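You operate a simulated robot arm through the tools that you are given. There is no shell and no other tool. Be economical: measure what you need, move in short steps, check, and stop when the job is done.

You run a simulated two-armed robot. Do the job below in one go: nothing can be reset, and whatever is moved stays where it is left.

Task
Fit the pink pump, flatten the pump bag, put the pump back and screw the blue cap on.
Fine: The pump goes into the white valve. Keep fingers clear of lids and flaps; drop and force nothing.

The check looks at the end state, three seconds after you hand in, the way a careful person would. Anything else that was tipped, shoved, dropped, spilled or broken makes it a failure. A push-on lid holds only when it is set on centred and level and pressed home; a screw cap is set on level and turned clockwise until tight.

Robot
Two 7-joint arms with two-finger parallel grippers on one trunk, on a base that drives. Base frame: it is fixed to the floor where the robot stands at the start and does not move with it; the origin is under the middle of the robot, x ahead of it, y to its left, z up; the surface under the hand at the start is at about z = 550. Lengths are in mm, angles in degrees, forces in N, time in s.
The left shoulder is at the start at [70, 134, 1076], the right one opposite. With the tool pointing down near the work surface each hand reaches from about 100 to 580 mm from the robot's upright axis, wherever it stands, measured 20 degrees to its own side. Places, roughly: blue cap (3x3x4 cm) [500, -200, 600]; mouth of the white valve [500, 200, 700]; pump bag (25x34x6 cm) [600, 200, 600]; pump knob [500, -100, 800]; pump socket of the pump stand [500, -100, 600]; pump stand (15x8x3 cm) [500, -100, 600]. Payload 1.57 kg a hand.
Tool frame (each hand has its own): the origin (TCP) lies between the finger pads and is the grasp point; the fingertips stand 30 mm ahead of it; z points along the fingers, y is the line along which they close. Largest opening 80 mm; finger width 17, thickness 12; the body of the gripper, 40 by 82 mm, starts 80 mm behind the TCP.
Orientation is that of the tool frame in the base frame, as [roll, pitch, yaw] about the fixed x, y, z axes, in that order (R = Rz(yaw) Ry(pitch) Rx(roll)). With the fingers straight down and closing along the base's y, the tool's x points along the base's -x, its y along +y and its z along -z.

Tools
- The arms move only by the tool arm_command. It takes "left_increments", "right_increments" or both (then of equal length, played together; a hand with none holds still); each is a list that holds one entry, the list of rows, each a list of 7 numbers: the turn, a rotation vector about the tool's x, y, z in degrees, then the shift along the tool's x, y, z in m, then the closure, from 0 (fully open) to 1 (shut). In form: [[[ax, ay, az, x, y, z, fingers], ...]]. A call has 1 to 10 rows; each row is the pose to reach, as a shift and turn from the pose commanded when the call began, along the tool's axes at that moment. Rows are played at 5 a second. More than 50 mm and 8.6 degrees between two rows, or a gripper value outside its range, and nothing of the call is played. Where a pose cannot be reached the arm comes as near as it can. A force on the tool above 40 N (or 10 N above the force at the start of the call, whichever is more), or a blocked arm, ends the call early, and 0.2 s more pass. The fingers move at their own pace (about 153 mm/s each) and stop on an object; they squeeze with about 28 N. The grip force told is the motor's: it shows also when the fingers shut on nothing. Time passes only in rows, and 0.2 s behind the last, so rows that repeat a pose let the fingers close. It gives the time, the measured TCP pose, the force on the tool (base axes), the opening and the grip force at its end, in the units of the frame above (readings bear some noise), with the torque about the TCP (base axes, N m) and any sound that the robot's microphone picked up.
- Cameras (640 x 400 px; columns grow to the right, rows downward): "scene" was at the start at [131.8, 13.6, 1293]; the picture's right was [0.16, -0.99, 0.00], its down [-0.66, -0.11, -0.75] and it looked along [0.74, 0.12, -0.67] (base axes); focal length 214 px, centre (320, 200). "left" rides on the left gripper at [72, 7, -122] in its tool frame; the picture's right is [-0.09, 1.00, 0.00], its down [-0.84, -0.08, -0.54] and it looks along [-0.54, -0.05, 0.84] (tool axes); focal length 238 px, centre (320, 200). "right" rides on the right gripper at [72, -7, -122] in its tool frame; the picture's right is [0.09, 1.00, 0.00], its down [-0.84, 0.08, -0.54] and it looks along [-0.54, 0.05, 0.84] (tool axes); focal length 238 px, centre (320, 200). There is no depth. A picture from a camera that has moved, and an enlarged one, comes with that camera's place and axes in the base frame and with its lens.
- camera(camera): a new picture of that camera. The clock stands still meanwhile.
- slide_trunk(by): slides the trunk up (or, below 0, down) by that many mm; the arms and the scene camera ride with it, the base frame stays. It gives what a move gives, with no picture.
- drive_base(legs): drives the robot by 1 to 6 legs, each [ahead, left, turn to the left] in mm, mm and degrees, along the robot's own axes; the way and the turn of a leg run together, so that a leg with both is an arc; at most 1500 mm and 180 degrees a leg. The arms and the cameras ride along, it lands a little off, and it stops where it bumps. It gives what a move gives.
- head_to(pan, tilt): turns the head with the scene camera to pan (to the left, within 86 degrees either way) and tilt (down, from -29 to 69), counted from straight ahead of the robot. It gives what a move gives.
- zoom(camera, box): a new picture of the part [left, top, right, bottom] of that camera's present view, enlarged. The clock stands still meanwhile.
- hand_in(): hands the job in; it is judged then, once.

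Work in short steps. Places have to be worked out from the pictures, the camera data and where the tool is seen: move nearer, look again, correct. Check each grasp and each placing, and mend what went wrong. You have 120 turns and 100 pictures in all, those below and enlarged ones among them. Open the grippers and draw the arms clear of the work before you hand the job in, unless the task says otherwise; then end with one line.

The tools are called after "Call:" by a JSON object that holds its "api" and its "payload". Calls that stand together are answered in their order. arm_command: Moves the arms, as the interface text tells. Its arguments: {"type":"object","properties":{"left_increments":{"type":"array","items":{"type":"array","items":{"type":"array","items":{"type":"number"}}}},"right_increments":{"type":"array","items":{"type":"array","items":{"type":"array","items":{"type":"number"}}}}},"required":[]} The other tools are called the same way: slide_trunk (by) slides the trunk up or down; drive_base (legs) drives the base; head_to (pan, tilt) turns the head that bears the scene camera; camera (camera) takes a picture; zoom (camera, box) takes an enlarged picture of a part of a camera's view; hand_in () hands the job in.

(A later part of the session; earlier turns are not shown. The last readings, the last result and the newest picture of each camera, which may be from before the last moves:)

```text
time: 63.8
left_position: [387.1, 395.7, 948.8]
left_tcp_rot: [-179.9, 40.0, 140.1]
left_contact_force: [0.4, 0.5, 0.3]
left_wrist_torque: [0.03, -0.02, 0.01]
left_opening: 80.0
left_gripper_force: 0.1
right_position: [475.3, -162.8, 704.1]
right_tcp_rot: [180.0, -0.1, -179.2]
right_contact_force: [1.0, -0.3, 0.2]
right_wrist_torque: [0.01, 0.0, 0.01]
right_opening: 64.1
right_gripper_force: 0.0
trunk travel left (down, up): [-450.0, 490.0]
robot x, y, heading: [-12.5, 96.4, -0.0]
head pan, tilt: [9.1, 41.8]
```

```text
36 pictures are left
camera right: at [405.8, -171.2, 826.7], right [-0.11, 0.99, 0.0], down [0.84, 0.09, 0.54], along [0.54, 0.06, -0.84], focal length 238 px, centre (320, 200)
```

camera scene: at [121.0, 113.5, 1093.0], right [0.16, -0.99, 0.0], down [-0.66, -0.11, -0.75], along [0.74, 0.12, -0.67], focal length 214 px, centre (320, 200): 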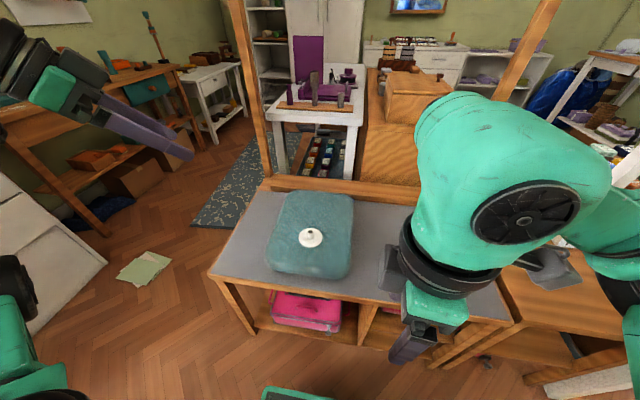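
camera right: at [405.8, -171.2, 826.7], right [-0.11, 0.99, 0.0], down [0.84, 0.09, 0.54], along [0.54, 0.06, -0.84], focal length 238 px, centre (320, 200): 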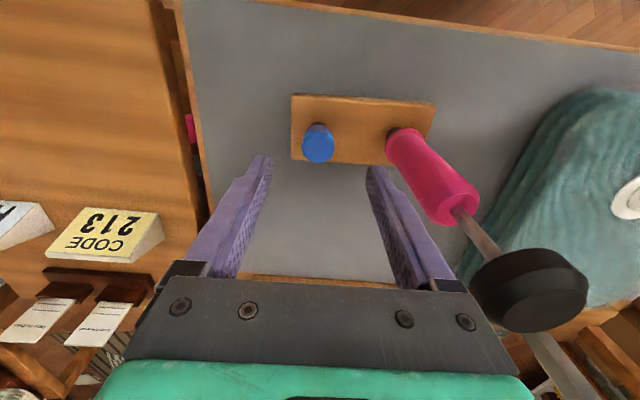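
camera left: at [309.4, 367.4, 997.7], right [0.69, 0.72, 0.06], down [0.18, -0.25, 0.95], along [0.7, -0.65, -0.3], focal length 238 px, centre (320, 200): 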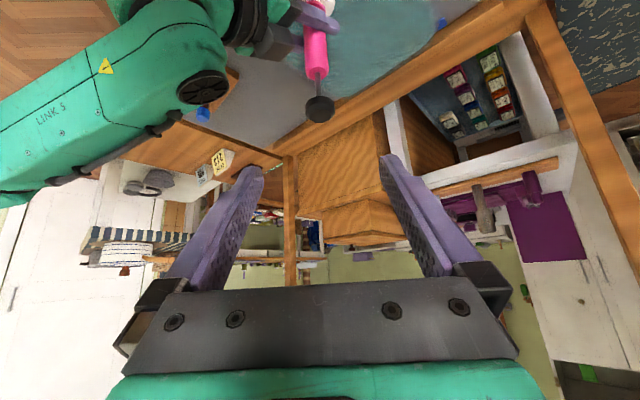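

Cap at about (478,-164). I'll adjust 2 mm and descend to grip height at TCP≈621.

Call:
{"api": "arm_command", "payload": {"right_increments": [[[0, 0, 0, -0.002, -0.0012, 0.03, 0.2], [0, 0, 0, -0.002, -0.0012, 0.06, 0.2], [0, 0, 0, -0.002, -0.0012, 0.083, 0.2], [0, 0, 0, -0.002, -0.0012, 0.083, 0.2]]]}}

Call:
{"api": "camera", "payload": {"camera": "right"}}

```text
time: 64.8
left_position: [386.9, 394.5, 949.2]
left_tcp_rot: [-179.9, 40.1, 140.1]
left_contact_force: [1.1, -0.3, -0.7]
left_wrist_torque: [0.0, 0.0, 0.0]
left_opening: 80.4
left_gripper_force: 0.0
right_position: [477.4, -164.2, 621.4]
right_tcp_rot: [-179.9, 0.0, -179.2]
right_contact_force: [-0.9, 0.5, 0.0]
right_wrist_torque: [-0.02, -0.01, 0.01]
right_opening: 63.9
right_gripper_force: 0.0
trunk travel left (down, up): [-450.0, 490.0]
robot x, y, heading: [-11.9, 98.7, -0.1]
head pan, tilt: [9.1, 41.8]
```

```text
35 pictures are left
camera right: at [407.3, -172.0, 743.6], right [-0.11, 0.99, 0.0], down [0.84, 0.09, 0.54], along [0.54, 0.06, -0.84], focal length 238 px, centre (320, 200)
```

right: 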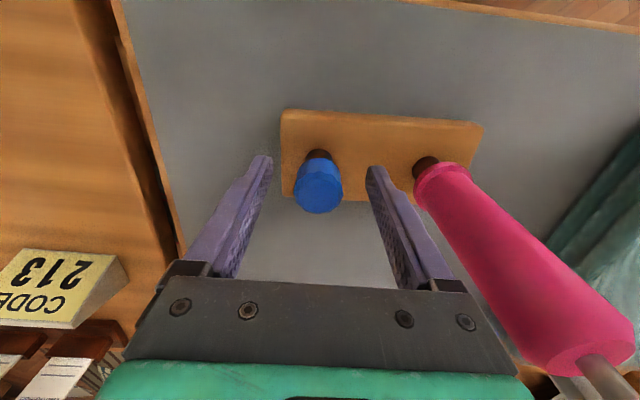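

The fingertips are level with the cap's bottom edge, so this height suits both gripping and seating. Closing on the cap.

Call:
{"api": "arm_command", "payload": {"right_increments": [[[0, 0, 0, 0, 0, 0, 0.45], [0, 0, 0, 0, 0, 0, 0.7], [0, 0, 0, 0, 0, 0, 1], [0, 0, 0, 0, 0, 0, 1]]]}}

Call:
{"api": "zoom", "payload": {"camera": "right", "box": [220, 120, 420, 245]}}

```text
time: 65.8
left_position: [386.4, 395.2, 949.1]
left_tcp_rot: [-180.0, 40.0, 140.1]
left_contact_force: [1.2, -0.4, 0.0]
left_wrist_torque: [-0.02, -0.02, 0.03]
left_opening: 80.1
left_gripper_force: 0.0
right_position: [478.1, -164.5, 621.5]
right_tcp_rot: [-179.9, -0.2, -179.2]
right_contact_force: [-0.3, 0.3, -0.6]
right_wrist_torque: [0.0, -0.01, 0.02]
right_opening: 28.2
right_gripper_force: 27.8
trunk travel left (down, up): [-450.0, 490.0]
robot x, y, heading: [-13.6, 100.0, -0.1]
head pan, tilt: [9.1, 41.8]
```

```text
3.20 times, centred on (320, 182) of right
camera zoom: at [407.4, -172.0, 743.8], right [-0.11, 0.99, 0.0], down [0.84, 0.09, 0.54], along [0.54, 0.06, -0.84], focal length 763 px, centre (320, 256)
```

zoom: 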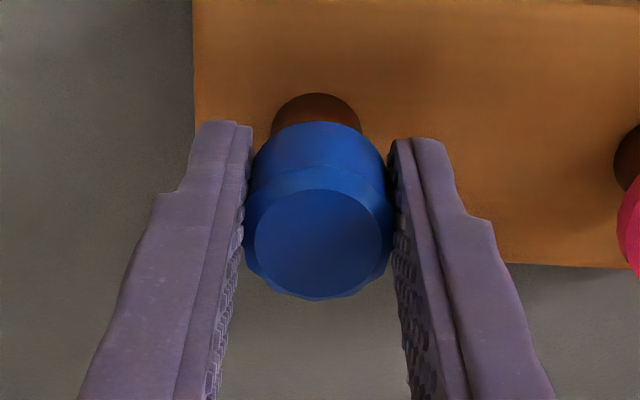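

Gripped at 28.2 mm. Lifting straight up gently to see whether it's loose on the peg.

Call:
{"api": "arm_command", "payload": {"right_increments": [[[0, 0, 0, 0, 0, -0.005, 1], [0, 0, 0, 0, 0, -0.015, 1], [0, 0, 0, 0, 0, -0.035, 1], [0, 0, 0, 0, 0, -0.06, 1], [0, 0, 0, 0, 0, -0.1, 1]]]}}

Call:
{"api": "camera", "payload": {"camera": "right"}}

```text
time: 67.0
left_position: [386.2, 396.2, 948.7]
left_tcp_rot: [-179.8, 40.0, 140.0]
left_contact_force: [-0.9, -0.1, 0.4]
left_wrist_torque: [0.01, -0.01, 0.0]
left_opening: 80.0
left_gripper_force: 0.2
right_position: [476.1, -163.6, 722.2]
right_tcp_rot: [-179.9, -0.1, -179.2]
right_contact_force: [0.1, 0.1, -0.4]
right_wrist_torque: [0.02, 0.0, 0.0]
right_opening: 28.0
right_gripper_force: 27.9
trunk travel left (down, up): [-450.0, 490.0]
robot x, y, heading: [-12.2, 103.8, 0.2]
head pan, tilt: [9.1, 41.8]
```

```text
33 pictures are left
camera right: at [407.1, -171.9, 843.7], right [-0.11, 0.99, 0.0], down [0.84, 0.09, 0.54], along [0.54, 0.06, -0.84], focal length 238 px, centre (320, 200)
```

right: 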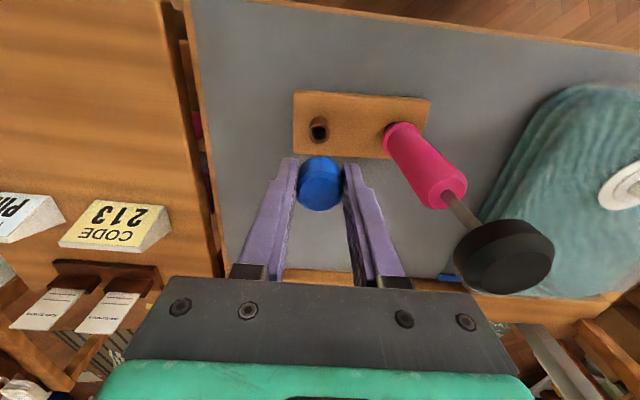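

The cap is free. I'll raise it well above the pump knob, then drive 300 mm left so the valve falls in the right arm's comfortable zone.

Call:
{"api": "arm_command", "payload": {"right_increments": [[[0, 0, 0, 0, 0, -0.04, 1], [0, 0, 0, 0, 0, -0.08, 1], [0, 0, 0, 0, 0, -0.12, 1], [0, 0, 0, 0, 0, -0.145, 1]]]}}

Call:
{"api": "drive_base", "payload": {"legs": [[0, 300, 0]]}}

Call:
{"api": "camera", "payload": {"camera": "right"}}

```text
time: 68.0
left_position: [386.7, 396.8, 949.2]
left_tcp_rot: [-179.9, 40.0, 140.1]
left_contact_force: [-1.1, -0.3, 0.7]
left_wrist_torque: [0.03, 0.01, -0.02]
left_opening: 79.7
left_gripper_force: 0.1
right_position: [478.2, -162.9, 868.1]
right_tcp_rot: [-179.9, 0.0, -179.1]
right_contact_force: [0.3, 0.1, 0.0]
right_wrist_torque: [-0.04, -0.01, -0.01]
right_opening: 27.9
right_gripper_force: 28.0
trunk travel left (down, up): [-450.0, 490.0]
robot x, y, heading: [-14.1, 101.5, 0.1]
head pan, tilt: [9.1, 41.8]
```

```text
time: 70.0
left_position: [388.0, 696.7, 948.7]
left_tcp_rot: [-179.9, 40.0, 140.0]
left_contact_force: [0.4, -0.4, -0.1]
left_wrist_torque: [-0.01, 0.0, 0.0]
left_opening: 79.7
left_gripper_force: 0.0
right_position: [478.8, 136.6, 866.2]
right_tcp_rot: [-179.9, -0.1, -179.2]
right_contact_force: [-0.2, 0.2, -0.5]
right_wrist_torque: [0.02, 0.01, 0.01]
right_opening: 28.3
right_gripper_force: 27.9
trunk travel left (down, up): [-450.0, 490.0]
robot x, y, heading: [-9.6, 401.2, 0.2]
head pan, tilt: [9.1, 41.8]
```

```text
32 pictures are left
camera right: at [408.6, 128.5, 988.8], right [-0.11, 0.99, 0.0], down [0.84, 0.09, 0.54], along [0.54, 0.06, -0.84], focal length 238 px, centre (320, 200)
```

right: 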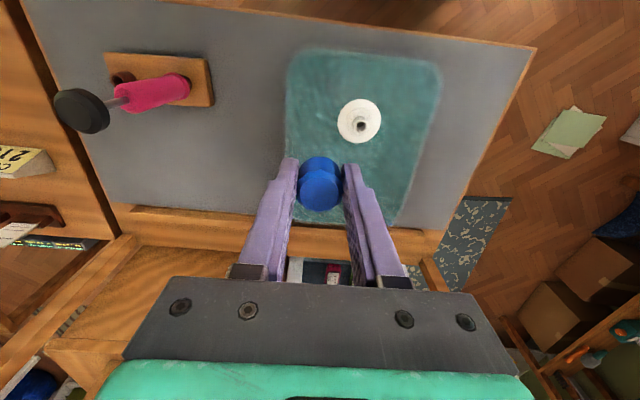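

The valve mouth is at about (499.5,200,~630). I'll move over it and down to TCP≈690, with the cap roughly 30 mm above the mouth.

Call:
{"api": "arm_command", "payload": {"right_increments": [[[0, 0, 0, -0.011, 0.031, 0, 1], [0, 0, 0, -0.0216, 0.0627, 0, 1], [0, 0, 0, -0.0216, 0.0627, 0.045, 1], [0, 0, 0, -0.0216, 0.0627, 0.09, 1], [0, 0, 0, -0.0216, 0.0627, 0.135, 1], [0, 0, 0, -0.0216, 0.0627, 0.175, 1], [0, 0, 0, -0.0216, 0.0627, 0.175, 1]]]}}

Call:
{"api": "zoom", "payload": {"camera": "right", "box": [220, 100, 420, 225]}}

Call:
{"api": "camera", "payload": {"camera": "scene"}}

```text
time: 71.6
left_position: [387.8, 695.1, 950.0]
left_tcp_rot: [180.0, 39.9, 140.1]
left_contact_force: [0.5, -0.5, 0.1]
left_wrist_torque: [-0.01, -0.01, -0.01]
left_opening: 80.0
left_gripper_force: 0.1
right_position: [499.1, 199.6, 691.2]
right_tcp_rot: [179.9, -0.1, -179.2]
right_contact_force: [0.1, -0.1, -0.3]
right_wrist_torque: [-0.02, -0.01, -0.01]
right_opening: 28.0
right_gripper_force: 27.7
trunk travel left (down, up): [-450.0, 490.0]
robot x, y, heading: [-9.9, 399.3, -0.3]
head pan, tilt: [9.1, 41.8]
```

```text
3.20 times, centred on (320, 162) of right
camera zoom: at [429.3, 191.1, 812.4], right [-0.11, 0.99, 0.0], down [0.84, 0.09, 0.54], along [0.54, 0.06, -0.84], focal length 763 px, centre (320, 320)
```

zoom: 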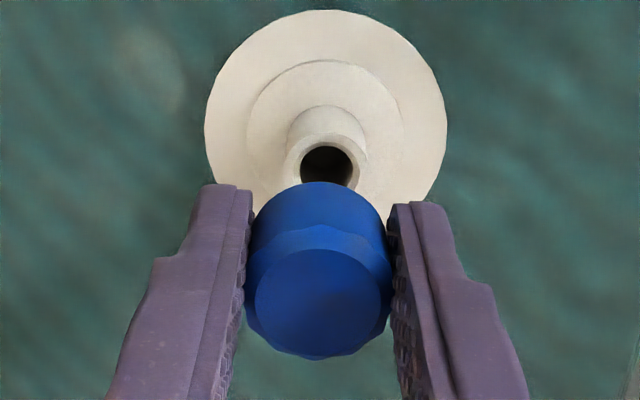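

```text
30 pictures are left
camera scene: at [121.0, 413.5, 1093.1], right [0.16, -0.99, 0.0], down [-0.66, -0.11, -0.75], along [0.74, 0.12, -0.67], focal length 214 px, centre (320, 200)
```

scene: 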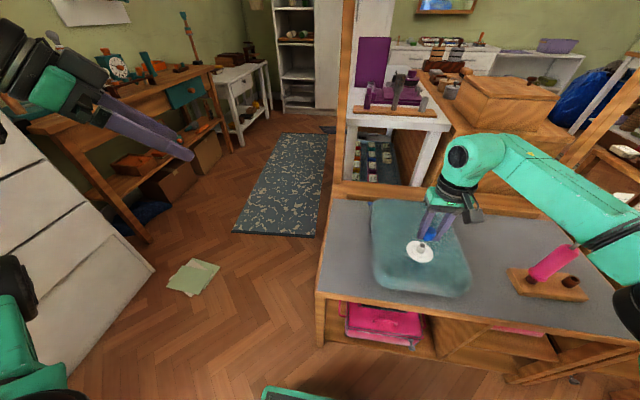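

From same-camera geometry the cap needs about -2 mm in x and +1.5 mm in y. I'll apply that, lower 20 mm and view from two cameras.

Call:
{"api": "arm_command", "payload": {"right_increments": [[[0, 0, 0, 0.0018, 0.0015, 0.0, 1], [0, 0, 0, 0.0018, 0.0015, 0.01, 1], [0, 0, 0, 0.0018, 0.0015, 0.02, 1], [0, 0, 0, 0.0018, 0.0015, 0.02, 1]]]}}

Call:
{"api": "zoom", "payload": {"camera": "right", "box": [240, 120, 400, 220]}}

Call:
{"api": "zoom", "payload": {"camera": "scene", "box": [388, 220, 468, 270]}}

```text
time: 72.6
left_position: [386.1, 696.9, 948.8]
left_tcp_rot: [-179.9, 40.0, 140.0]
left_contact_force: [0.5, 0.3, -0.2]
left_wrist_torque: [0.02, -0.04, 0.0]
left_opening: 80.1
left_gripper_force: 0.2
right_position: [496.5, 200.6, 671.5]
right_tcp_rot: [-179.9, 0.0, -179.2]
right_contact_force: [-1.1, 0.4, 0.1]
right_wrist_torque: [0.01, 0.0, 0.0]
right_opening: 28.2
right_gripper_force: 27.8
trunk travel left (down, up): [-450.0, 490.0]
robot x, y, heading: [-12.0, 401.5, -0.5]
head pan, tilt: [9.1, 41.8]
```

```text
4.00 times, centred on (320, 170) of right
camera zoom: at [427.0, 192.1, 793.5], right [-0.11, 0.99, 0.0], down [0.84, 0.09, 0.54], along [0.54, 0.06, -0.84], focal length 953 px, centre (320, 320)
```

zoom: 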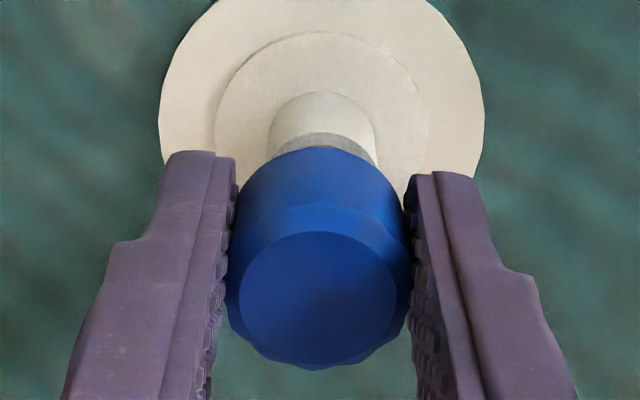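

```text
8.00 times, centred on (428, 245) of scene
camera zoom: at [121.2, 413.3, 1093.0], right [0.16, -0.99, 0.0], down [-0.66, -0.11, -0.75], along [0.74, 0.12, -0.67], focal length 1716 px, centre (-544, -160)
```

zoom: 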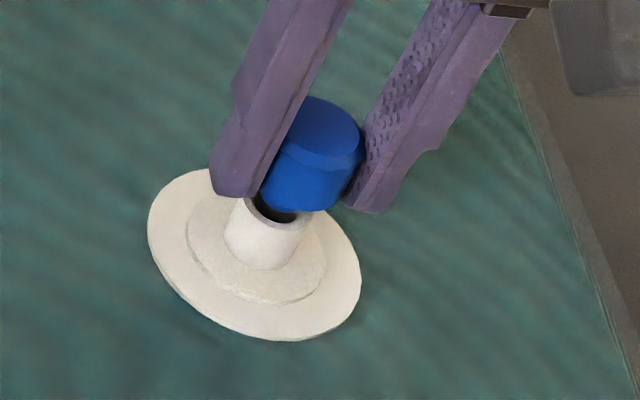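

I'll zoom tighter in the scene camera to compare the cap axis with the valve axis.

Call:
{"api": "zoom", "payload": {"camera": "scene", "box": [402, 228, 450, 258]}}

```text
13.33 times, centred on (426, 243) of scene
camera zoom: at [121.2, 413.3, 1093.0], right [0.16, -0.99, 0.0], down [-0.66, -0.11, -0.75], along [0.74, 0.12, -0.67], focal length 2860 px, centre (-1093, -373)
```

zoom: 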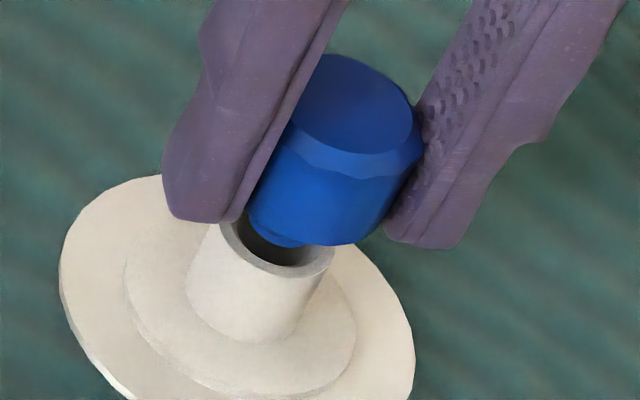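

Relative to the valve axis the cap is off by about 0.6 mm in y and negligible in x. I'll shift y +0.6 and lower slowly, feeling for contact.

Call:
{"api": "arm_command", "payload": {"right_increments": [[[0, 0, 0, 0.0, 0.0006, 0.003, 1], [0, 0, 0, 0.0, 0.0006, 0.006, 1], [0, 0, 0, 0.0, 0.0006, 0.009, 1], [0, 0, 0, 0.0, 0.0006, 0.012, 1], [0, 0, 0, 0.0, 0.0006, 0.014, 1]]]}}

Call:
{"api": "zoom", "payload": {"camera": "scene", "box": [402, 228, 450, 258]}}

Call:
{"api": "zoom", "payload": {"camera": "right", "box": [240, 120, 400, 220]}}

```text
time: 73.8
left_position: [387.3, 696.1, 949.0]
left_tcp_rot: [-180.0, 40.0, 140.0]
left_contact_force: [0.3, -0.1, -0.4]
left_wrist_torque: [0.01, 0.05, -0.01]
left_opening: 80.0
left_gripper_force: 0.1
right_position: [495.7, 200.6, 659.1]
right_tcp_rot: [-179.9, -0.1, -179.2]
right_contact_force: [-1.1, -2.8, 6.0]
right_wrist_torque: [-0.02, 0.11, 0.01]
right_opening: 28.0
right_gripper_force: 28.1
trunk travel left (down, up): [-450.0, 490.0]
robot x, y, heading: [-7.4, 401.2, -0.2]
head pan, tilt: [9.1, 41.8]
```

```text
13.33 times, centred on (426, 243) of scene
camera zoom: at [120.1, 413.3, 1093.3], right [0.16, -0.99, 0.0], down [-0.66, -0.11, -0.75], along [0.74, 0.12, -0.67], focal length 2860 px, centre (-1093, -373)
```

zoom: 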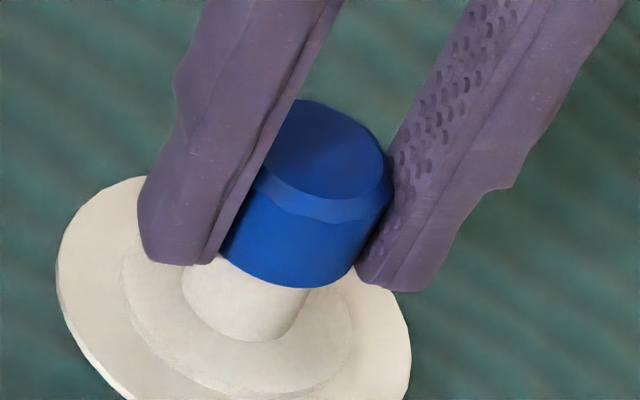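

```text
4.00 times, centred on (320, 170) of right
camera zoom: at [426.1, 192.8, 780.4], right [-0.11, 0.99, 0.0], down [0.84, 0.09, 0.54], along [0.54, 0.06, -0.84], focal length 953 px, centre (320, 320)
```

zoom: 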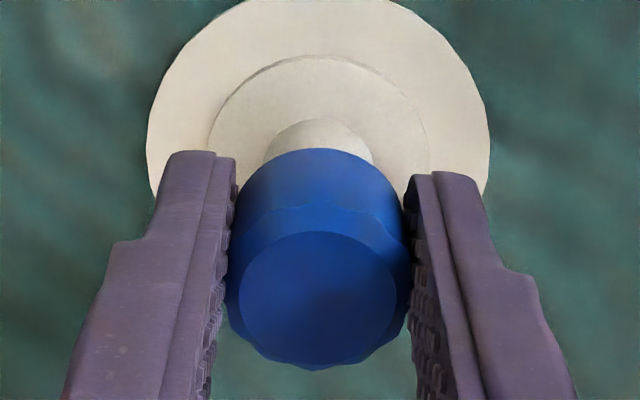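

Contact at 6 N. Both cameras now suggest the cap is about 1.7 mm too near in x. I'll lift 4 mm, shift +1.7 in x and lower again.

Call:
{"api": "arm_command", "payload": {"right_increments": [[[0, 0, 0, 0.0, 0.0, -0.004, 1], [0, 0, 0, -0.0017, 0, -0.004, 1], [0, 0, 0, -0.0017, 0, -0.002, 1], [0, 0, 0, -0.0017, 0, 0.0, 1], [0, 0, 0, -0.0017, 0, 0.001, 1]]]}}

Call:
{"api": "zoom", "payload": {"camera": "scene", "box": [402, 228, 450, 258]}}

```text
time: 75.0
left_position: [385.4, 694.9, 949.2]
left_tcp_rot: [-179.9, 39.9, 140.0]
left_contact_force: [-1.0, 0.0, 1.5]
left_wrist_torque: [0.03, 0.01, 0.0]
left_opening: 80.0
left_gripper_force: 0.0
right_position: [498.3, 202.0, 657.4]
right_tcp_rot: [-180.0, 0.0, -179.2]
right_contact_force: [-2.4, -4.4, 9.1]
right_wrist_torque: [-0.1, 0.17, 0.01]
right_opening: 28.3
right_gripper_force: 28.1
trunk travel left (down, up): [-450.0, 490.0]
robot x, y, heading: [-9.2, 402.0, 0.1]
head pan, tilt: [9.1, 41.8]
```

```text
13.33 times, centred on (426, 243) of scene
camera zoom: at [119.6, 413.1, 1093.4], right [0.16, -0.99, 0.0], down [-0.66, -0.1, -0.75], along [0.74, 0.12, -0.67], focal length 2860 px, centre (-1093, -373)
```

zoom: 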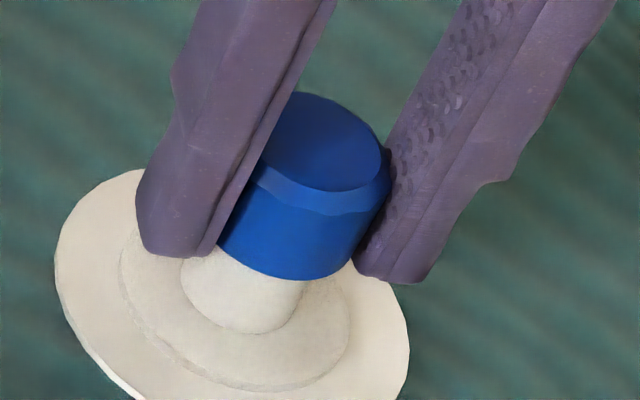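

In contact and roughly level. Torque suggests it's slightly too far in +x, so I'll ease back 0.7 mm and turn clockwise about 76° about the cap axis under light downward load.

Call:
{"api": "arm_command", "payload": {"right_increments": [[[0, 0, 0, 0.0007, 0, 0, 1], [0, 0, 8.5, 0.0006, 0.0001, 0.0002, 1], [0, 0, 17, 0.0005, 0.0002, 0.0003, 1], [0, 0, 25.5, 0.0003, 0.0002, 0.0004, 1], [0, 0, 34, 0.0002, 0.0003, 0.0005, 1], [0, 0, 42.5, 0.0, 0.0003, 0.0006, 1], [0, 0, 51, -0.0001, 0.0003, 0.0007, 1], [0, 0, 59.5, -0.0002, 0.0002, 0.0008, 1], [0, 0, 68, -0.0004, 0.0002, 0.0009, 1], [0, 0, 76.5, -0.0005, 0.0001, 0.001, 1]]]}}

Call:
{"api": "camera", "payload": {"camera": "right"}}

Call:
{"api": "zoom", "payload": {"camera": "scene", "box": [402, 228, 450, 258]}}

```text
time: 77.2
left_position: [387.5, 697.9, 948.2]
left_tcp_rot: [-179.8, 40.1, 140.3]
left_contact_force: [0.2, -0.4, 0.6]
left_wrist_torque: [0.0, -0.01, -0.04]
left_opening: 80.2
left_gripper_force: 0.1
right_position: [499.9, 203.3, 656.3]
right_tcp_rot: [179.9, 0.1, 104.3]
right_contact_force: [16.8, 10.6, 16.9]
right_wrist_torque: [0.21, -0.29, 0.06]
right_opening: 28.0
right_gripper_force: 28.1
trunk travel left (down, up): [-450.0, 490.0]
robot x, y, heading: [-8.1, 399.6, 0.1]
head pan, tilt: [9.1, 41.8]
```

```text
23 pictures are left
camera right: at [477.4, 271.5, 778.5], right [0.94, 0.33, 0.0], down [0.28, -0.79, 0.54], along [0.18, -0.51, -0.84], focal length 238 px, centre (320, 200)
```

right: 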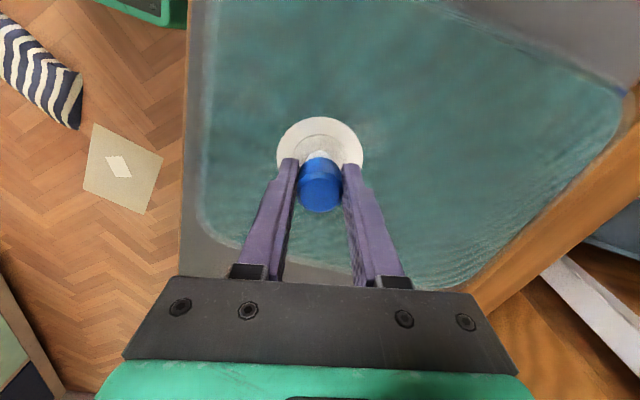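

```text
13.33 times, centred on (426, 243) of scene
camera zoom: at [121.4, 416.1, 1093.1], right [0.16, -0.99, 0.0], down [-0.66, -0.11, -0.74], along [0.74, 0.12, -0.67], focal length 2860 px, centre (-1093, -373)
```

zoom: 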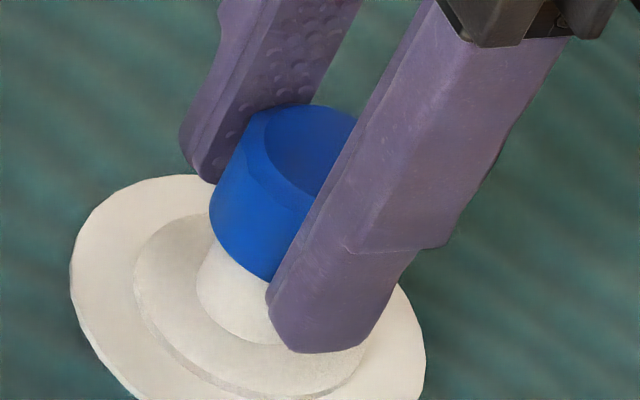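

The turn worked, but side loads grew to about 17 and 11 N. This rotated view shows the x alignment, so I'll zoom in.

Call:
{"api": "zoom", "payload": {"camera": "right", "box": [240, 110, 400, 210]}}

```text
4.00 times, centred on (320, 160) of right
camera zoom: at [477.4, 271.5, 778.5], right [0.94, 0.33, 0.0], down [0.28, -0.79, 0.54], along [0.18, -0.51, -0.84], focal length 953 px, centre (320, 360)
```

zoom: 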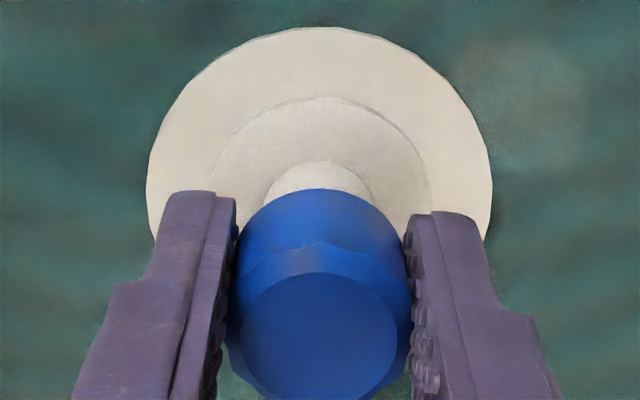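

Both directions look aligned within about 0.3 mm, so the load comes from the commanded offset. I'll relieve it by about 1 mm and continue clockwise, following the cap centre.

Call:
{"api": "arm_command", "payload": {"right_increments": [[[0, 0, 0, 0.0002, 0.0011, -0.0005, 1], [0, 0, 8.5, 0.0001, 0.0012, -0.0004, 1], [0, 0, 17, 0.0, 0.0013, -0.0003, 1], [0, 0, 25.5, -0.0002, 0.0014, -0.0002, 1], [0, 0, 34, -0.0004, 0.0015, -0.0001, 1], [0, 0, 42.5, -0.0006, 0.0015, 0.0001, 1], [0, 0, 51, -0.0007, 0.0016, 0.0002, 1], [0, 0, 59.5, -0.0009, 0.0016, 0.0003, 1], [0, 0, 68, -0.0011, 0.0015, 0.0004, 1]]]}}

Call:
{"api": "zoom", "payload": {"camera": "right", "box": [240, 110, 400, 210]}}

```text
time: 79.2
left_position: [388.0, 697.6, 950.0]
left_tcp_rot: [-179.8, 39.9, 140.1]
left_contact_force: [0.9, 0.2, -1.3]
left_wrist_torque: [-0.01, 0.0, -0.01]
left_opening: 79.8
left_gripper_force: 0.2
right_position: [502.8, 200.8, 655.2]
right_tcp_rot: [180.0, 0.0, 35.9]
right_contact_force: [20.4, 0.6, 17.4]
right_wrist_torque: [-0.08, -0.21, 0.05]
right_opening: 27.9
right_gripper_force: 28.0
trunk travel left (down, up): [-450.0, 490.0]
robot x, y, heading: [-12.3, 401.9, -0.2]
head pan, tilt: [9.1, 41.8]
```

```text
4.00 times, centred on (320, 160) of right
camera zoom: at [557.7, 248.0, 777.5], right [0.66, -0.75, 0.0], down [-0.63, -0.55, 0.54], along [-0.41, -0.36, -0.84], focal length 953 px, centre (320, 360)
```

zoom: 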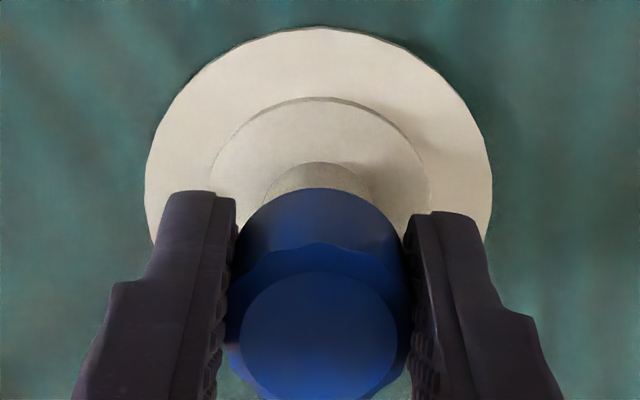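

The cap's height relative to the valve hasn't changed over 144°, so it's still riding on the rim. The force says the valve wants it further in +x. I'll slide +x 1.5 mm at constant height and see whether it drops in.

Call:
{"api": "arm_command", "payload": {"right_increments": [[[0, 0, 0, 0.0004, 0.0003, 0.0, 1], [0, 0, 0, 0.0008, 0.0006, 0.0, 1], [0, 0, 0, 0.0012, 0.0009, 0.0, 1], [0, 0, 0, 0.0012, 0.0009, 0.0, 1]]]}}

Call:
{"api": "zoom", "payload": {"camera": "scene", "box": [402, 228, 450, 258]}}

```text
time: 80.2
left_position: [386.8, 695.4, 948.0]
left_tcp_rot: [-179.9, 40.1, 140.0]
left_contact_force: [0.1, 0.5, -0.4]
left_wrist_torque: [0.0, -0.01, 0.01]
left_opening: 79.8
left_gripper_force: 0.1
right_position: [501.7, 199.7, 655.1]
right_tcp_rot: [179.9, 0.2, 36.2]
right_contact_force: [13.4, -2.5, 16.9]
right_wrist_torque: [-0.06, -0.16, 0.0]
right_opening: 27.8
right_gripper_force: 27.7
trunk travel left (down, up): [-450.0, 490.0]
robot x, y, heading: [-13.0, 402.2, -0.2]
head pan, tilt: [9.1, 41.8]
```

```text
13.33 times, centred on (426, 243) of scene
camera zoom: at [120.6, 413.9, 1093.1], right [0.16, -0.99, 0.0], down [-0.66, -0.11, -0.75], along [0.74, 0.12, -0.67], focal length 2860 px, centre (-1093, -373)
```

zoom: 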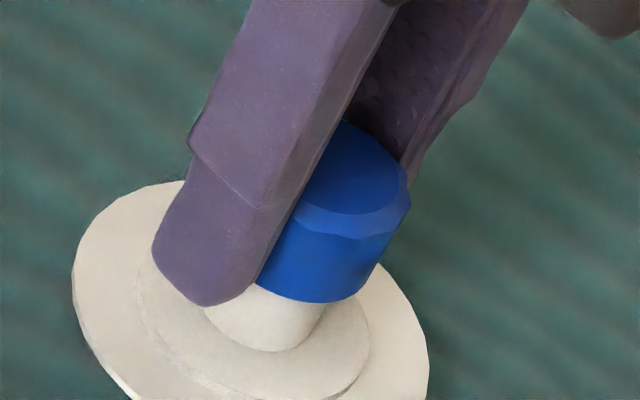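

The cap appears captured on the neck; the soft bag lets the valve move with it, and the gap is slowly shrinking (30→28→25 px). I'll relieve the side load and keep turning clockwise.

Call:
{"api": "arm_command", "payload": {"right_increments": [[[0, 0, 0, 0.0017, 0.0019, 0.0, 1], [0, 0, 8.5, 0.0016, 0.0022, 0.0, 1], [0, 0, 17, 0.0014, 0.0026, 0.0, 1], [0, 0, 25.5, 0.0012, 0.0029, 0.0, 1], [0, 0, 34, 0.0009, 0.0031, 0, 1], [0, 0, 42.5, 0.0006, 0.0034, 0.0, 1], [0, 0, 51, 0.0002, 0.0036, 0.0, 1], [0, 0, 59.5, -0.0001, 0.0037, 0.0, 1], [0, 0, 68, -0.0005, 0.0038, 0.0, 1]]]}}

Call:
{"api": "zoom", "payload": {"camera": "right", "box": [240, 110, 400, 210]}}

```text
time: 82.2
left_position: [386.0, 694.5, 950.3]
left_tcp_rot: [179.8, 40.0, 140.0]
left_contact_force: [0.3, -0.3, 0.3]
left_wrist_torque: [-0.03, 0.0, 0.03]
left_opening: 79.7
left_gripper_force: 0.1
right_position: [503.8, 196.7, 656.5]
right_tcp_rot: [179.9, 0.0, -32.0]
right_contact_force: [-8.6, -3.7, 3.4]
right_wrist_torque: [-0.01, 0.24, 0.0]
right_opening: 28.0
right_gripper_force: 27.9
trunk travel left (down, up): [-450.0, 490.0]
robot x, y, heading: [-7.6, 400.0, -0.1]
head pan, tilt: [9.1, 41.8]
```

```text
4.00 times, centred on (320, 160) of right
camera zoom: at [569.6, 163.9, 777.6], right [-0.45, -0.89, 0.0], down [-0.75, 0.38, 0.54], along [-0.49, 0.24, -0.84], focal length 953 px, centre (320, 360)
```

zoom: 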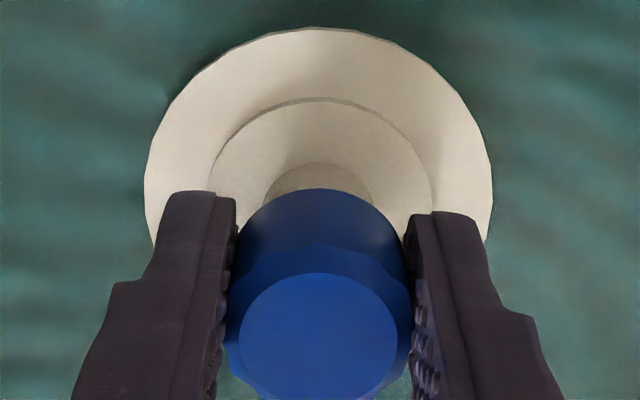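

Vertical load fell from 17 to 3 N and the arm still has range. I'll relieve the load and keep turning.

Call:
{"api": "arm_command", "payload": {"right_increments": [[[0, 0, 0, -0.001, 0.0013, 0.0005, 1], [0, 0, 8.5, -0.0011, 0.0017, 0.0007, 1], [0, 0, 17, -0.0013, 0.002, 0.0009, 1], [0, 0, 25.5, -0.0015, 0.0023, 0.0011, 1], [0, 0, 34, -0.0018, 0.0026, 0.0013, 1], [0, 0, 42.5, -0.0021, 0.0028, 0.0015, 1], [0, 0, 51, -0.0025, 0.003, 0.0017, 1], [0, 0, 59.5, -0.0028, 0.0031, 0.0019, 1], [0, 0, 68, -0.0032, 0.0032, 0.002, 1]]]}}

Call:
{"api": "zoom", "payload": {"camera": "right", "box": [240, 110, 400, 210]}}

```text
time: 84.2
left_position: [385.7, 696.0, 950.5]
left_tcp_rot: [-179.9, 40.1, 140.0]
left_contact_force: [0.7, 0.5, -0.7]
left_wrist_torque: [-0.04, -0.04, 0.0]
left_opening: 80.0
left_gripper_force: 0.1
right_position: [500.7, 196.0, 654.7]
right_tcp_rot: [-179.8, 0.0, -99.9]
right_contact_force: [9.4, -6.6, 20.4]
right_wrist_torque: [-0.13, -0.26, 0.22]
right_opening: 27.9
right_gripper_force: 28.3
trunk travel left (down, up): [-450.0, 490.0]
robot x, y, heading: [-12.6, 400.8, -0.3]
head pan, tilt: [9.1, 41.8]
```

```text
4.00 times, centred on (320, 160) of right
camera zoom: at [495.3, 124.2, 776.6], right [-1.0, 0.08, 0.0], down [0.07, 0.84, 0.54], along [0.04, 0.54, -0.84], focal length 953 px, centre (320, 360)
```

zoom: 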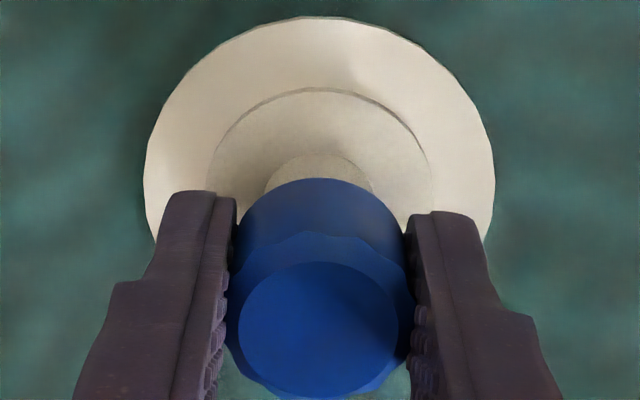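

Torque about z rose to 0.22 N·m resisting the turn, so it's tightening. I'll relieve the axial and side load and turn another 34° to feel whether it's tight.

Call:
{"api": "arm_command", "payload": {"right_increments": [[[0, 0, 0, 0.0007, -0.0016, -0.0015, 1], [0, 0, 8.5, 0.0006, -0.0012, -0.0015, 1], [0, 0, 17, 0.0004, -0.0009, -0.0015, 1], [0, 0, 25.5, 0.0002, -0.0006, -0.0015, 1], [0, 0, 34, -0.0001, -0.0003, -0.0015, 1], [0, 0, 34, -0.0001, -0.0003, -0.0015, 1]]]}}

Call:
{"api": "zoom", "payload": {"camera": "right", "box": [240, 110, 400, 210]}}

```text
time: 85.6
left_position: [386.4, 695.8, 949.6]
left_tcp_rot: [-179.9, 40.0, 140.1]
left_contact_force: [-0.3, -0.2, 0.4]
left_wrist_torque: [0.01, 0.01, 0.0]
left_opening: 80.0
left_gripper_force: 0.1
right_position: [499.7, 196.7, 654.1]
right_tcp_rot: [179.9, -0.2, -133.8]
right_contact_force: [-6.0, 0.5, -0.7]
right_wrist_torque: [-0.08, 0.16, 0.56]
right_opening: 28.2
right_gripper_force: 28.3
trunk travel left (down, up): [-450.0, 490.0]
robot x, y, heading: [-15.7, 400.0, 0.1]
head pan, tilt: [9.1, 41.8]
```

```text
4.00 times, centred on (320, 160) of right
camera zoom: at [456.2, 139.3, 776.7], right [-0.78, 0.62, 0.0], down [0.52, 0.66, 0.54], along [0.34, 0.42, -0.84], focal length 953 px, centre (320, 360)
```

zoom: 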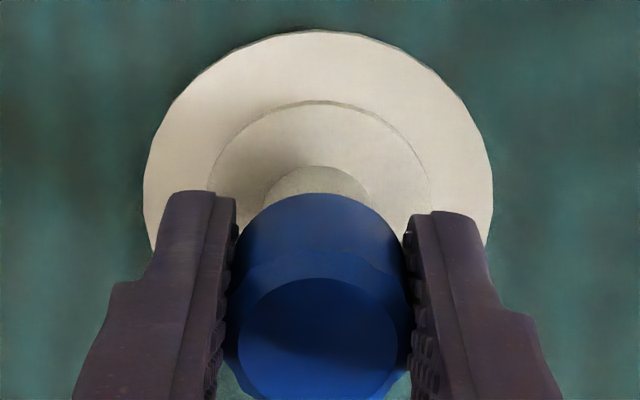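

Torque rose to 0.56 N·m with almost no axial load, so the cap is tightening. It closes with a plug and seats its rim at the mouth, as it did on the peg. I'll turn another 25° to confirm it is tight.

Call:
{"api": "arm_command", "payload": {"right_increments": [[[0, 0, 0, 0.0007, 0.0007, 0, 1], [0, 0, 8.5, 0.0006, 0.001, 0.0002, 1], [0, 0, 17, 0.0004, 0.0014, 0.0003, 1], [0, 0, 25.5, 0.0002, 0.0017, 0.0004, 1], [0, 0, 25.5, 0.0002, 0.0017, 0.0004, 1]]]}}

Call:
{"api": "zoom", "payload": {"camera": "scene", "box": [402, 228, 450, 258]}}

```text
time: 86.8
left_position: [385.4, 698.1, 949.9]
left_tcp_rot: [-180.0, 40.2, 140.0]
left_contact_force: [0.7, 0.2, -0.2]
left_wrist_torque: [0.0, 0.04, 0.0]
left_opening: 79.8
left_gripper_force: 0.1
right_position: [502.9, 195.2, 653.8]
right_tcp_rot: [-180.0, 0.1, -159.2]
right_contact_force: [-3.6, 6.6, 13.6]
right_wrist_torque: [0.16, 0.15, 0.37]
right_opening: 28.0
right_gripper_force: 28.0
right hand out of reach, approached as far as the arm can: row 4, 5
trunk travel left (down, up): [-450.0, 490.0]
robot x, y, heading: [-8.7, 399.0, 0.2]
head pan, tilt: [9.1, 41.8]
```

```text
13.33 times, centred on (426, 243) of scene
camera zoom: at [118.6, 415.1, 1093.6], right [0.16, -0.99, 0.0], down [-0.66, -0.11, -0.75], along [0.74, 0.12, -0.67], focal length 2860 px, centre (-1093, -373)
```

zoom: 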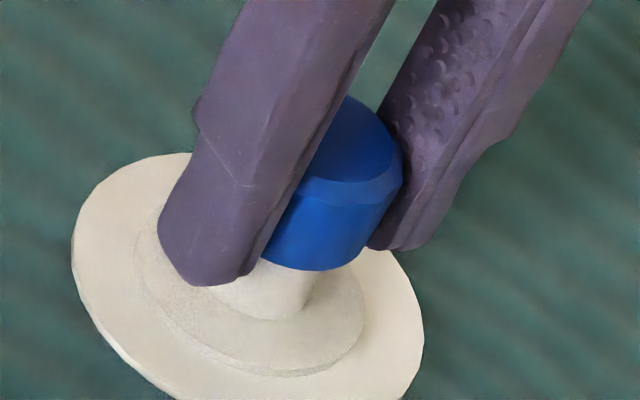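

The wrist limit is reached after about 340°. I'll release, rise clear and inspect the cap.

Call:
{"api": "arm_command", "payload": {"right_increments": [[[0, 0, 0, 0, 0, 0, 0.5], [0, 0, 0, 0, 0, 0, 0.2], [0, 0, 0, 0, 0, 0, 0.2], [0, 0, 0, 0, 0, -0.03, 0.2], [0, 0, 0, 0, 0, -0.07, 0.2]]]}}

Call:
{"api": "zoom", "payload": {"camera": "right", "box": [240, 80, 400, 180]}}

Call:
{"api": "zoom", "payload": {"camera": "scene", "box": [402, 228, 450, 258]}}

```text
time: 88.0
left_position: [387.9, 696.9, 948.7]
left_tcp_rot: [180.0, 40.1, 140.1]
left_contact_force: [-0.3, 0.3, 0.0]
left_wrist_torque: [0.01, 0.02, 0.0]
left_opening: 79.8
left_gripper_force: 0.1
right_position: [525.4, 182.2, 716.6]
right_tcp_rot: [180.0, -0.2, -159.1]
right_contact_force: [-0.6, -0.3, -0.5]
right_wrist_torque: [0.0, -0.01, 0.01]
right_opening: 63.9
right_gripper_force: 0.0
right hand out of reach, approached as far as the arm can: row 4, 5
trunk travel left (down, up): [-450.0, 490.0]
robot x, y, heading: [-9.8, 398.6, -0.3]
head pan, tilt: [9.1, 41.8]
```

```text
4.00 times, centred on (320, 130) of right
camera zoom: at [462.1, 150.0, 837.9], right [-0.44, 0.9, 0.0], down [0.76, 0.37, 0.54], along [0.48, 0.24, -0.84], focal length 953 px, centre (320, 480)
```

zoom: 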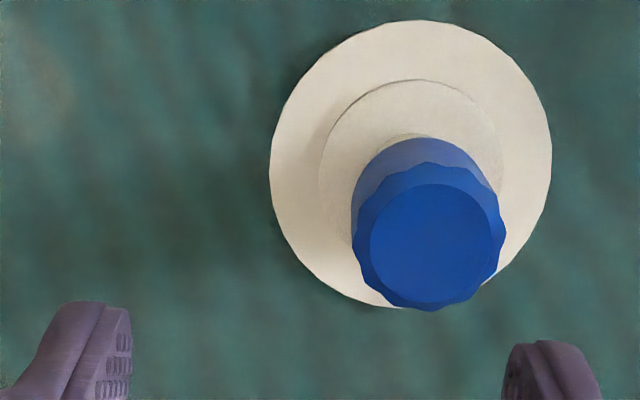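

```text
13.33 times, centred on (426, 243) of scene
camera zoom: at [120.7, 413.7, 1093.0], right [0.16, -0.99, 0.0], down [-0.66, -0.11, -0.75], along [0.74, 0.12, -0.67], focal length 2860 px, centre (-1093, -373)
```

zoom: 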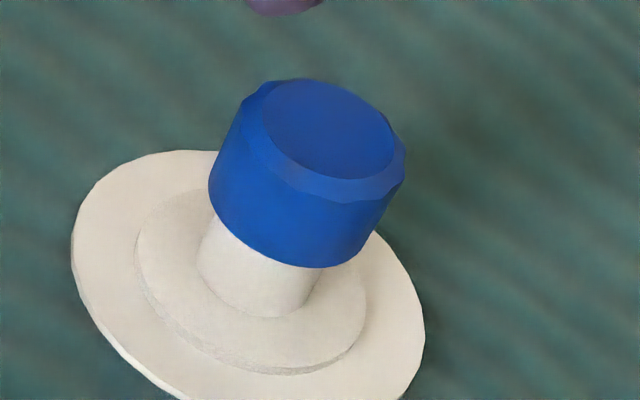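

The cap is on, level and centred. To be sure it's tight I'll rewind the wrist, regrip and turn again.

Call:
{"api": "arm_command", "payload": {"right_increments": [[[0, 0, -8.5, 0.002, 0.003, -0.01, 0.2], [0, 0, -17, 0.004, 0.006, -0.02, 0.2], [0, 0, -25.5, 0.006, 0.009, -0.02, 0.2], [0, 0, -34, 0.008, 0.012, -0.02, 0.2], [0, 0, -42.5, 0.01, 0.015, -0.02, 0.2], [0, 0, -51, 0.012, 0.018, -0.02, 0.2], [0, 0, -59.5, 0.014, 0.021, -0.02, 0.2], [0, 0, -68, 0.0159, 0.024, -0.02, 0.2], [0, 0, -76.5, 0.0159, 0.024, -0.02, 0.2], [0, 0, -85, 0.0159, 0.024, -0.02, 0.2]]]}}

Call:
{"api": "arm_command", "payload": {"right_increments": [[[0, 0, -8.5, 0, 0, 0, 0.2], [0, 0, -17, 0, 0, 0, 0.2], [0, 0, -25.5, 0, 0, 0, 0.2], [0, 0, -34, 0, 0, 0, 0.2], [0, 0, -42.5, 0, 0, 0, 0.2], [0, 0, -51, 0, 0, 0, 0.2], [0, 0, -59.5, 0, 0, 0, 0.2], [0, 0, -68, 0, 0, 0, 0.2], [0, 0, -76.5, 0, 0, 0, 0.2], [0, 0, -85, 0, 0, 0, 0.2]]]}}

Call:
{"api": "zoom", "payload": {"camera": "right", "box": [240, 90, 400, 190]}}

```text
time: 90.2
left_position: [387.7, 695.3, 949.6]
left_tcp_rot: [-179.8, 40.0, 140.1]
left_contact_force: [-0.1, -1.3, -1.2]
left_wrist_torque: [0.03, -0.01, -0.01]
left_opening: 80.3
left_gripper_force: 0.1
right_position: [503.1, 198.8, 735.7]
right_tcp_rot: [179.8, 0.0, -74.1]
right_contact_force: [0.0, -0.6, 0.2]
right_wrist_torque: [0.01, 0.06, -0.04]
right_opening: 63.8
right_gripper_force: 0.0
trunk travel left (down, up): [-450.0, 490.0]
robot x, y, heading: [-12.3, 400.1, 0.2]
head pan, tilt: [9.1, 41.8]
```

```text
time: 92.4
left_position: [387.7, 696.2, 948.1]
left_tcp_rot: [-179.9, 40.0, 140.1]
left_contact_force: [-0.4, -0.9, 0.6]
left_wrist_torque: [0.03, 0.01, 0.0]
left_opening: 79.8
left_gripper_force: 0.0
right_position: [502.3, 198.7, 736.2]
right_tcp_rot: [180.0, 0.1, 11.1]
right_contact_force: [0.2, -0.5, -0.8]
right_wrist_torque: [0.0, 0.0, 0.0]
right_opening: 64.2
right_gripper_force: 0.0
trunk travel left (down, up): [-450.0, 490.0]
robot x, y, heading: [-11.9, 399.5, -0.4]
head pan, tilt: [9.1, 41.8]
```

```text
4.00 times, centred on (320, 140) of right
camera zoom: at [573.6, 218.8, 857.2], right [0.28, -0.96, 0.0], down [-0.81, -0.23, 0.54], along [-0.52, -0.15, -0.84], focal length 953 px, centre (320, 440)
```

zoom: 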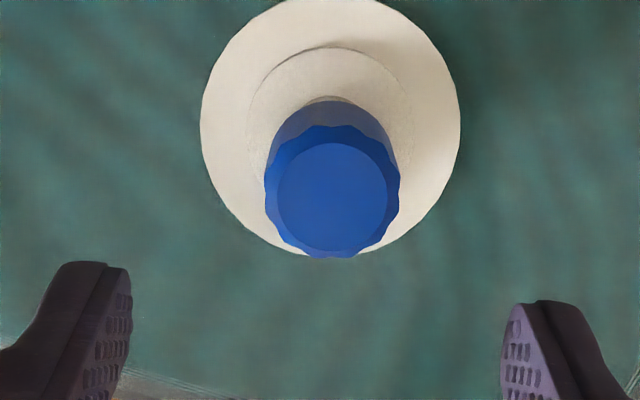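

The cap centre is now near (507,198); the valve shifted a few mm with the soft bag. I'll centre on it, descend and regrip gently.

Call:
{"api": "arm_command", "payload": {"right_increments": [[[0, 0, 0, 0.0046, 0.0018, 0, 0.2], [0, 0, 0, 0.0046, 0.0018, 0.03, 0.2], [0, 0, 0, 0.0046, 0.0018, 0.06, 0.2], [0, 0, 0, 0.0046, 0.0018, 0.081, 0.2], [0, 0, 0, 0.0046, 0.0018, 0.081, 0.2]]]}}

Call:
{"api": "zoom", "payload": {"camera": "right", "box": [240, 110, 400, 210]}}

```text
time: 93.6
left_position: [387.1, 694.8, 948.6]
left_tcp_rot: [-180.0, 40.0, 140.1]
left_contact_force: [-0.4, 0.5, -0.5]
left_wrist_torque: [0.02, 0.0, -0.01]
left_opening: 80.3
left_gripper_force: 0.1
right_position: [507.6, 198.0, 653.3]
right_tcp_rot: [180.0, 0.0, 10.8]
right_contact_force: [-0.3, -0.2, 0.7]
right_wrist_torque: [0.01, -0.01, -0.02]
right_opening: 64.0
right_gripper_force: 0.0
trunk travel left (down, up): [-450.0, 490.0]
robot x, y, heading: [-8.8, 395.8, 0.2]
head pan, tilt: [9.1, 41.8]
```

```text
4.00 times, centred on (320, 160) of right
camera zoom: at [578.3, 217.2, 775.9], right [0.28, -0.96, 0.0], down [-0.81, -0.23, 0.54], along [-0.52, -0.15, -0.84], focal length 953 px, centre (320, 360)
```

zoom: 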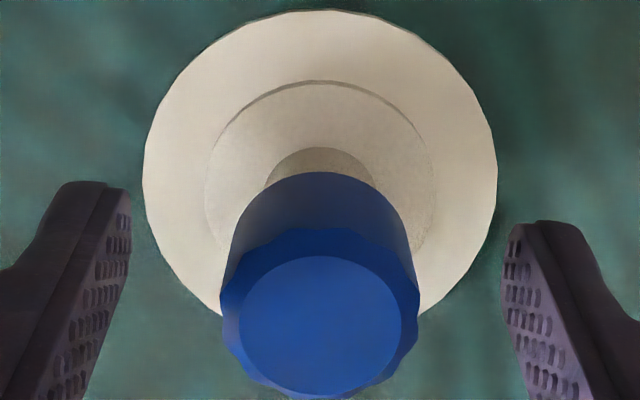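

Centred. Closing and turning clockwise about 34° to feel tightness.

Call:
{"api": "arm_command", "payload": {"right_increments": [[[0, 0, 0, 0, 0, 0, 0.5], [0, 0, 0, 0, 0, 0, 0.8], [0, 0, 0, 0, 0, 0, 1], [0, 0, 0, 0, 0, 0, 1], [0, 0, 8.5, 0, 0, 0, 1], [0, 0, 17, 0, 0, 0, 1], [0, 0, 25.5, 0, 0, 0, 1], [0, 0, 34, 0, 0, 0, 1], [0, 0, 34, 0, 0, 0, 1]]]}}

```text
time: 95.6
left_position: [387.3, 696.2, 949.2]
left_tcp_rot: [-180.0, 40.0, 140.0]
left_contact_force: [-0.6, -0.4, 0.4]
left_wrist_torque: [-0.04, 0.04, -0.03]
left_opening: 80.0
left_gripper_force: 0.0
right_position: [507.5, 197.6, 655.5]
right_tcp_rot: [179.9, 0.1, -23.3]
right_contact_force: [-0.7, -0.2, -0.4]
right_wrist_torque: [0.04, 0.04, 0.32]
right_opening: 27.9
right_gripper_force: 27.7
trunk travel left (down, up): [-450.0, 490.0]
robot x, y, heading: [-9.3, 402.4, -0.0]
head pan, tilt: [9.1, 41.8]
```

Clean grip, side loads near zero, and 0.32 N·m resisting. Continuing another 60°.

Call:
{"api": "arm_command", "payload": {"right_increments": [[[0, 0, 8.5, 0, 0, 0, 1], [0, 0, 17, 0, 0, 0, 1], [0, 0, 25.5, 0, 0, 0, 1], [0, 0, 34, 0, 0, 0, 1], [0, 0, 42.5, 0, 0, 0, 1], [0, 0, 51, 0, 0, 0, 1], [0, 0, 59.5, 0, 0, 0, 1], [0, 0, 59.5, 0, 0, 0, 1]]]}}

Call:
{"api": "zoom", "payload": {"camera": "right", "box": [240, 110, 400, 210]}}

```text
time: 97.4
left_position: [385.2, 695.0, 950.5]
left_tcp_rot: [179.9, 40.1, 139.8]
left_contact_force: [0.2, 0.0, 0.7]
left_wrist_torque: [-0.03, 0.0, -0.02]
left_opening: 80.1
left_gripper_force: 0.1
right_position: [504.5, 196.0, 655.8]
right_tcp_rot: [179.9, 0.0, -82.9]
right_contact_force: [-17.5, -5.4, -0.1]
right_wrist_torque: [0.0, 0.4, 0.55]
right_opening: 27.8
right_gripper_force: 27.7
trunk travel left (down, up): [-450.0, 490.0]
robot x, y, heading: [-10.6, 398.3, -0.1]
head pan, tilt: [9.1, 41.8]
```

```text
4.00 times, centred on (320, 160) of right
camera zoom: at [522.2, 126.1, 776.8], right [-0.98, -0.22, 0.0], down [-0.18, 0.82, 0.54], along [-0.12, 0.53, -0.84], focal length 953 px, centre (320, 360)
```

zoom: 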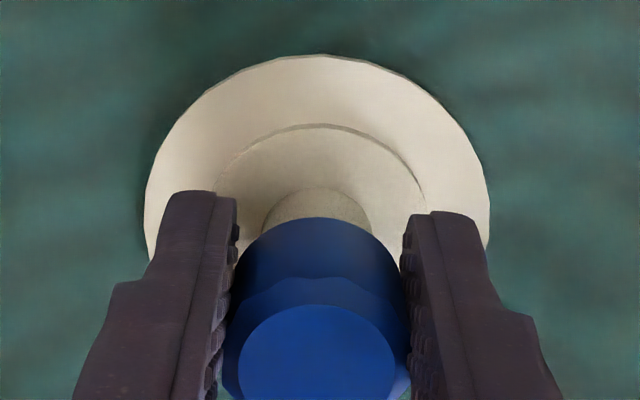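

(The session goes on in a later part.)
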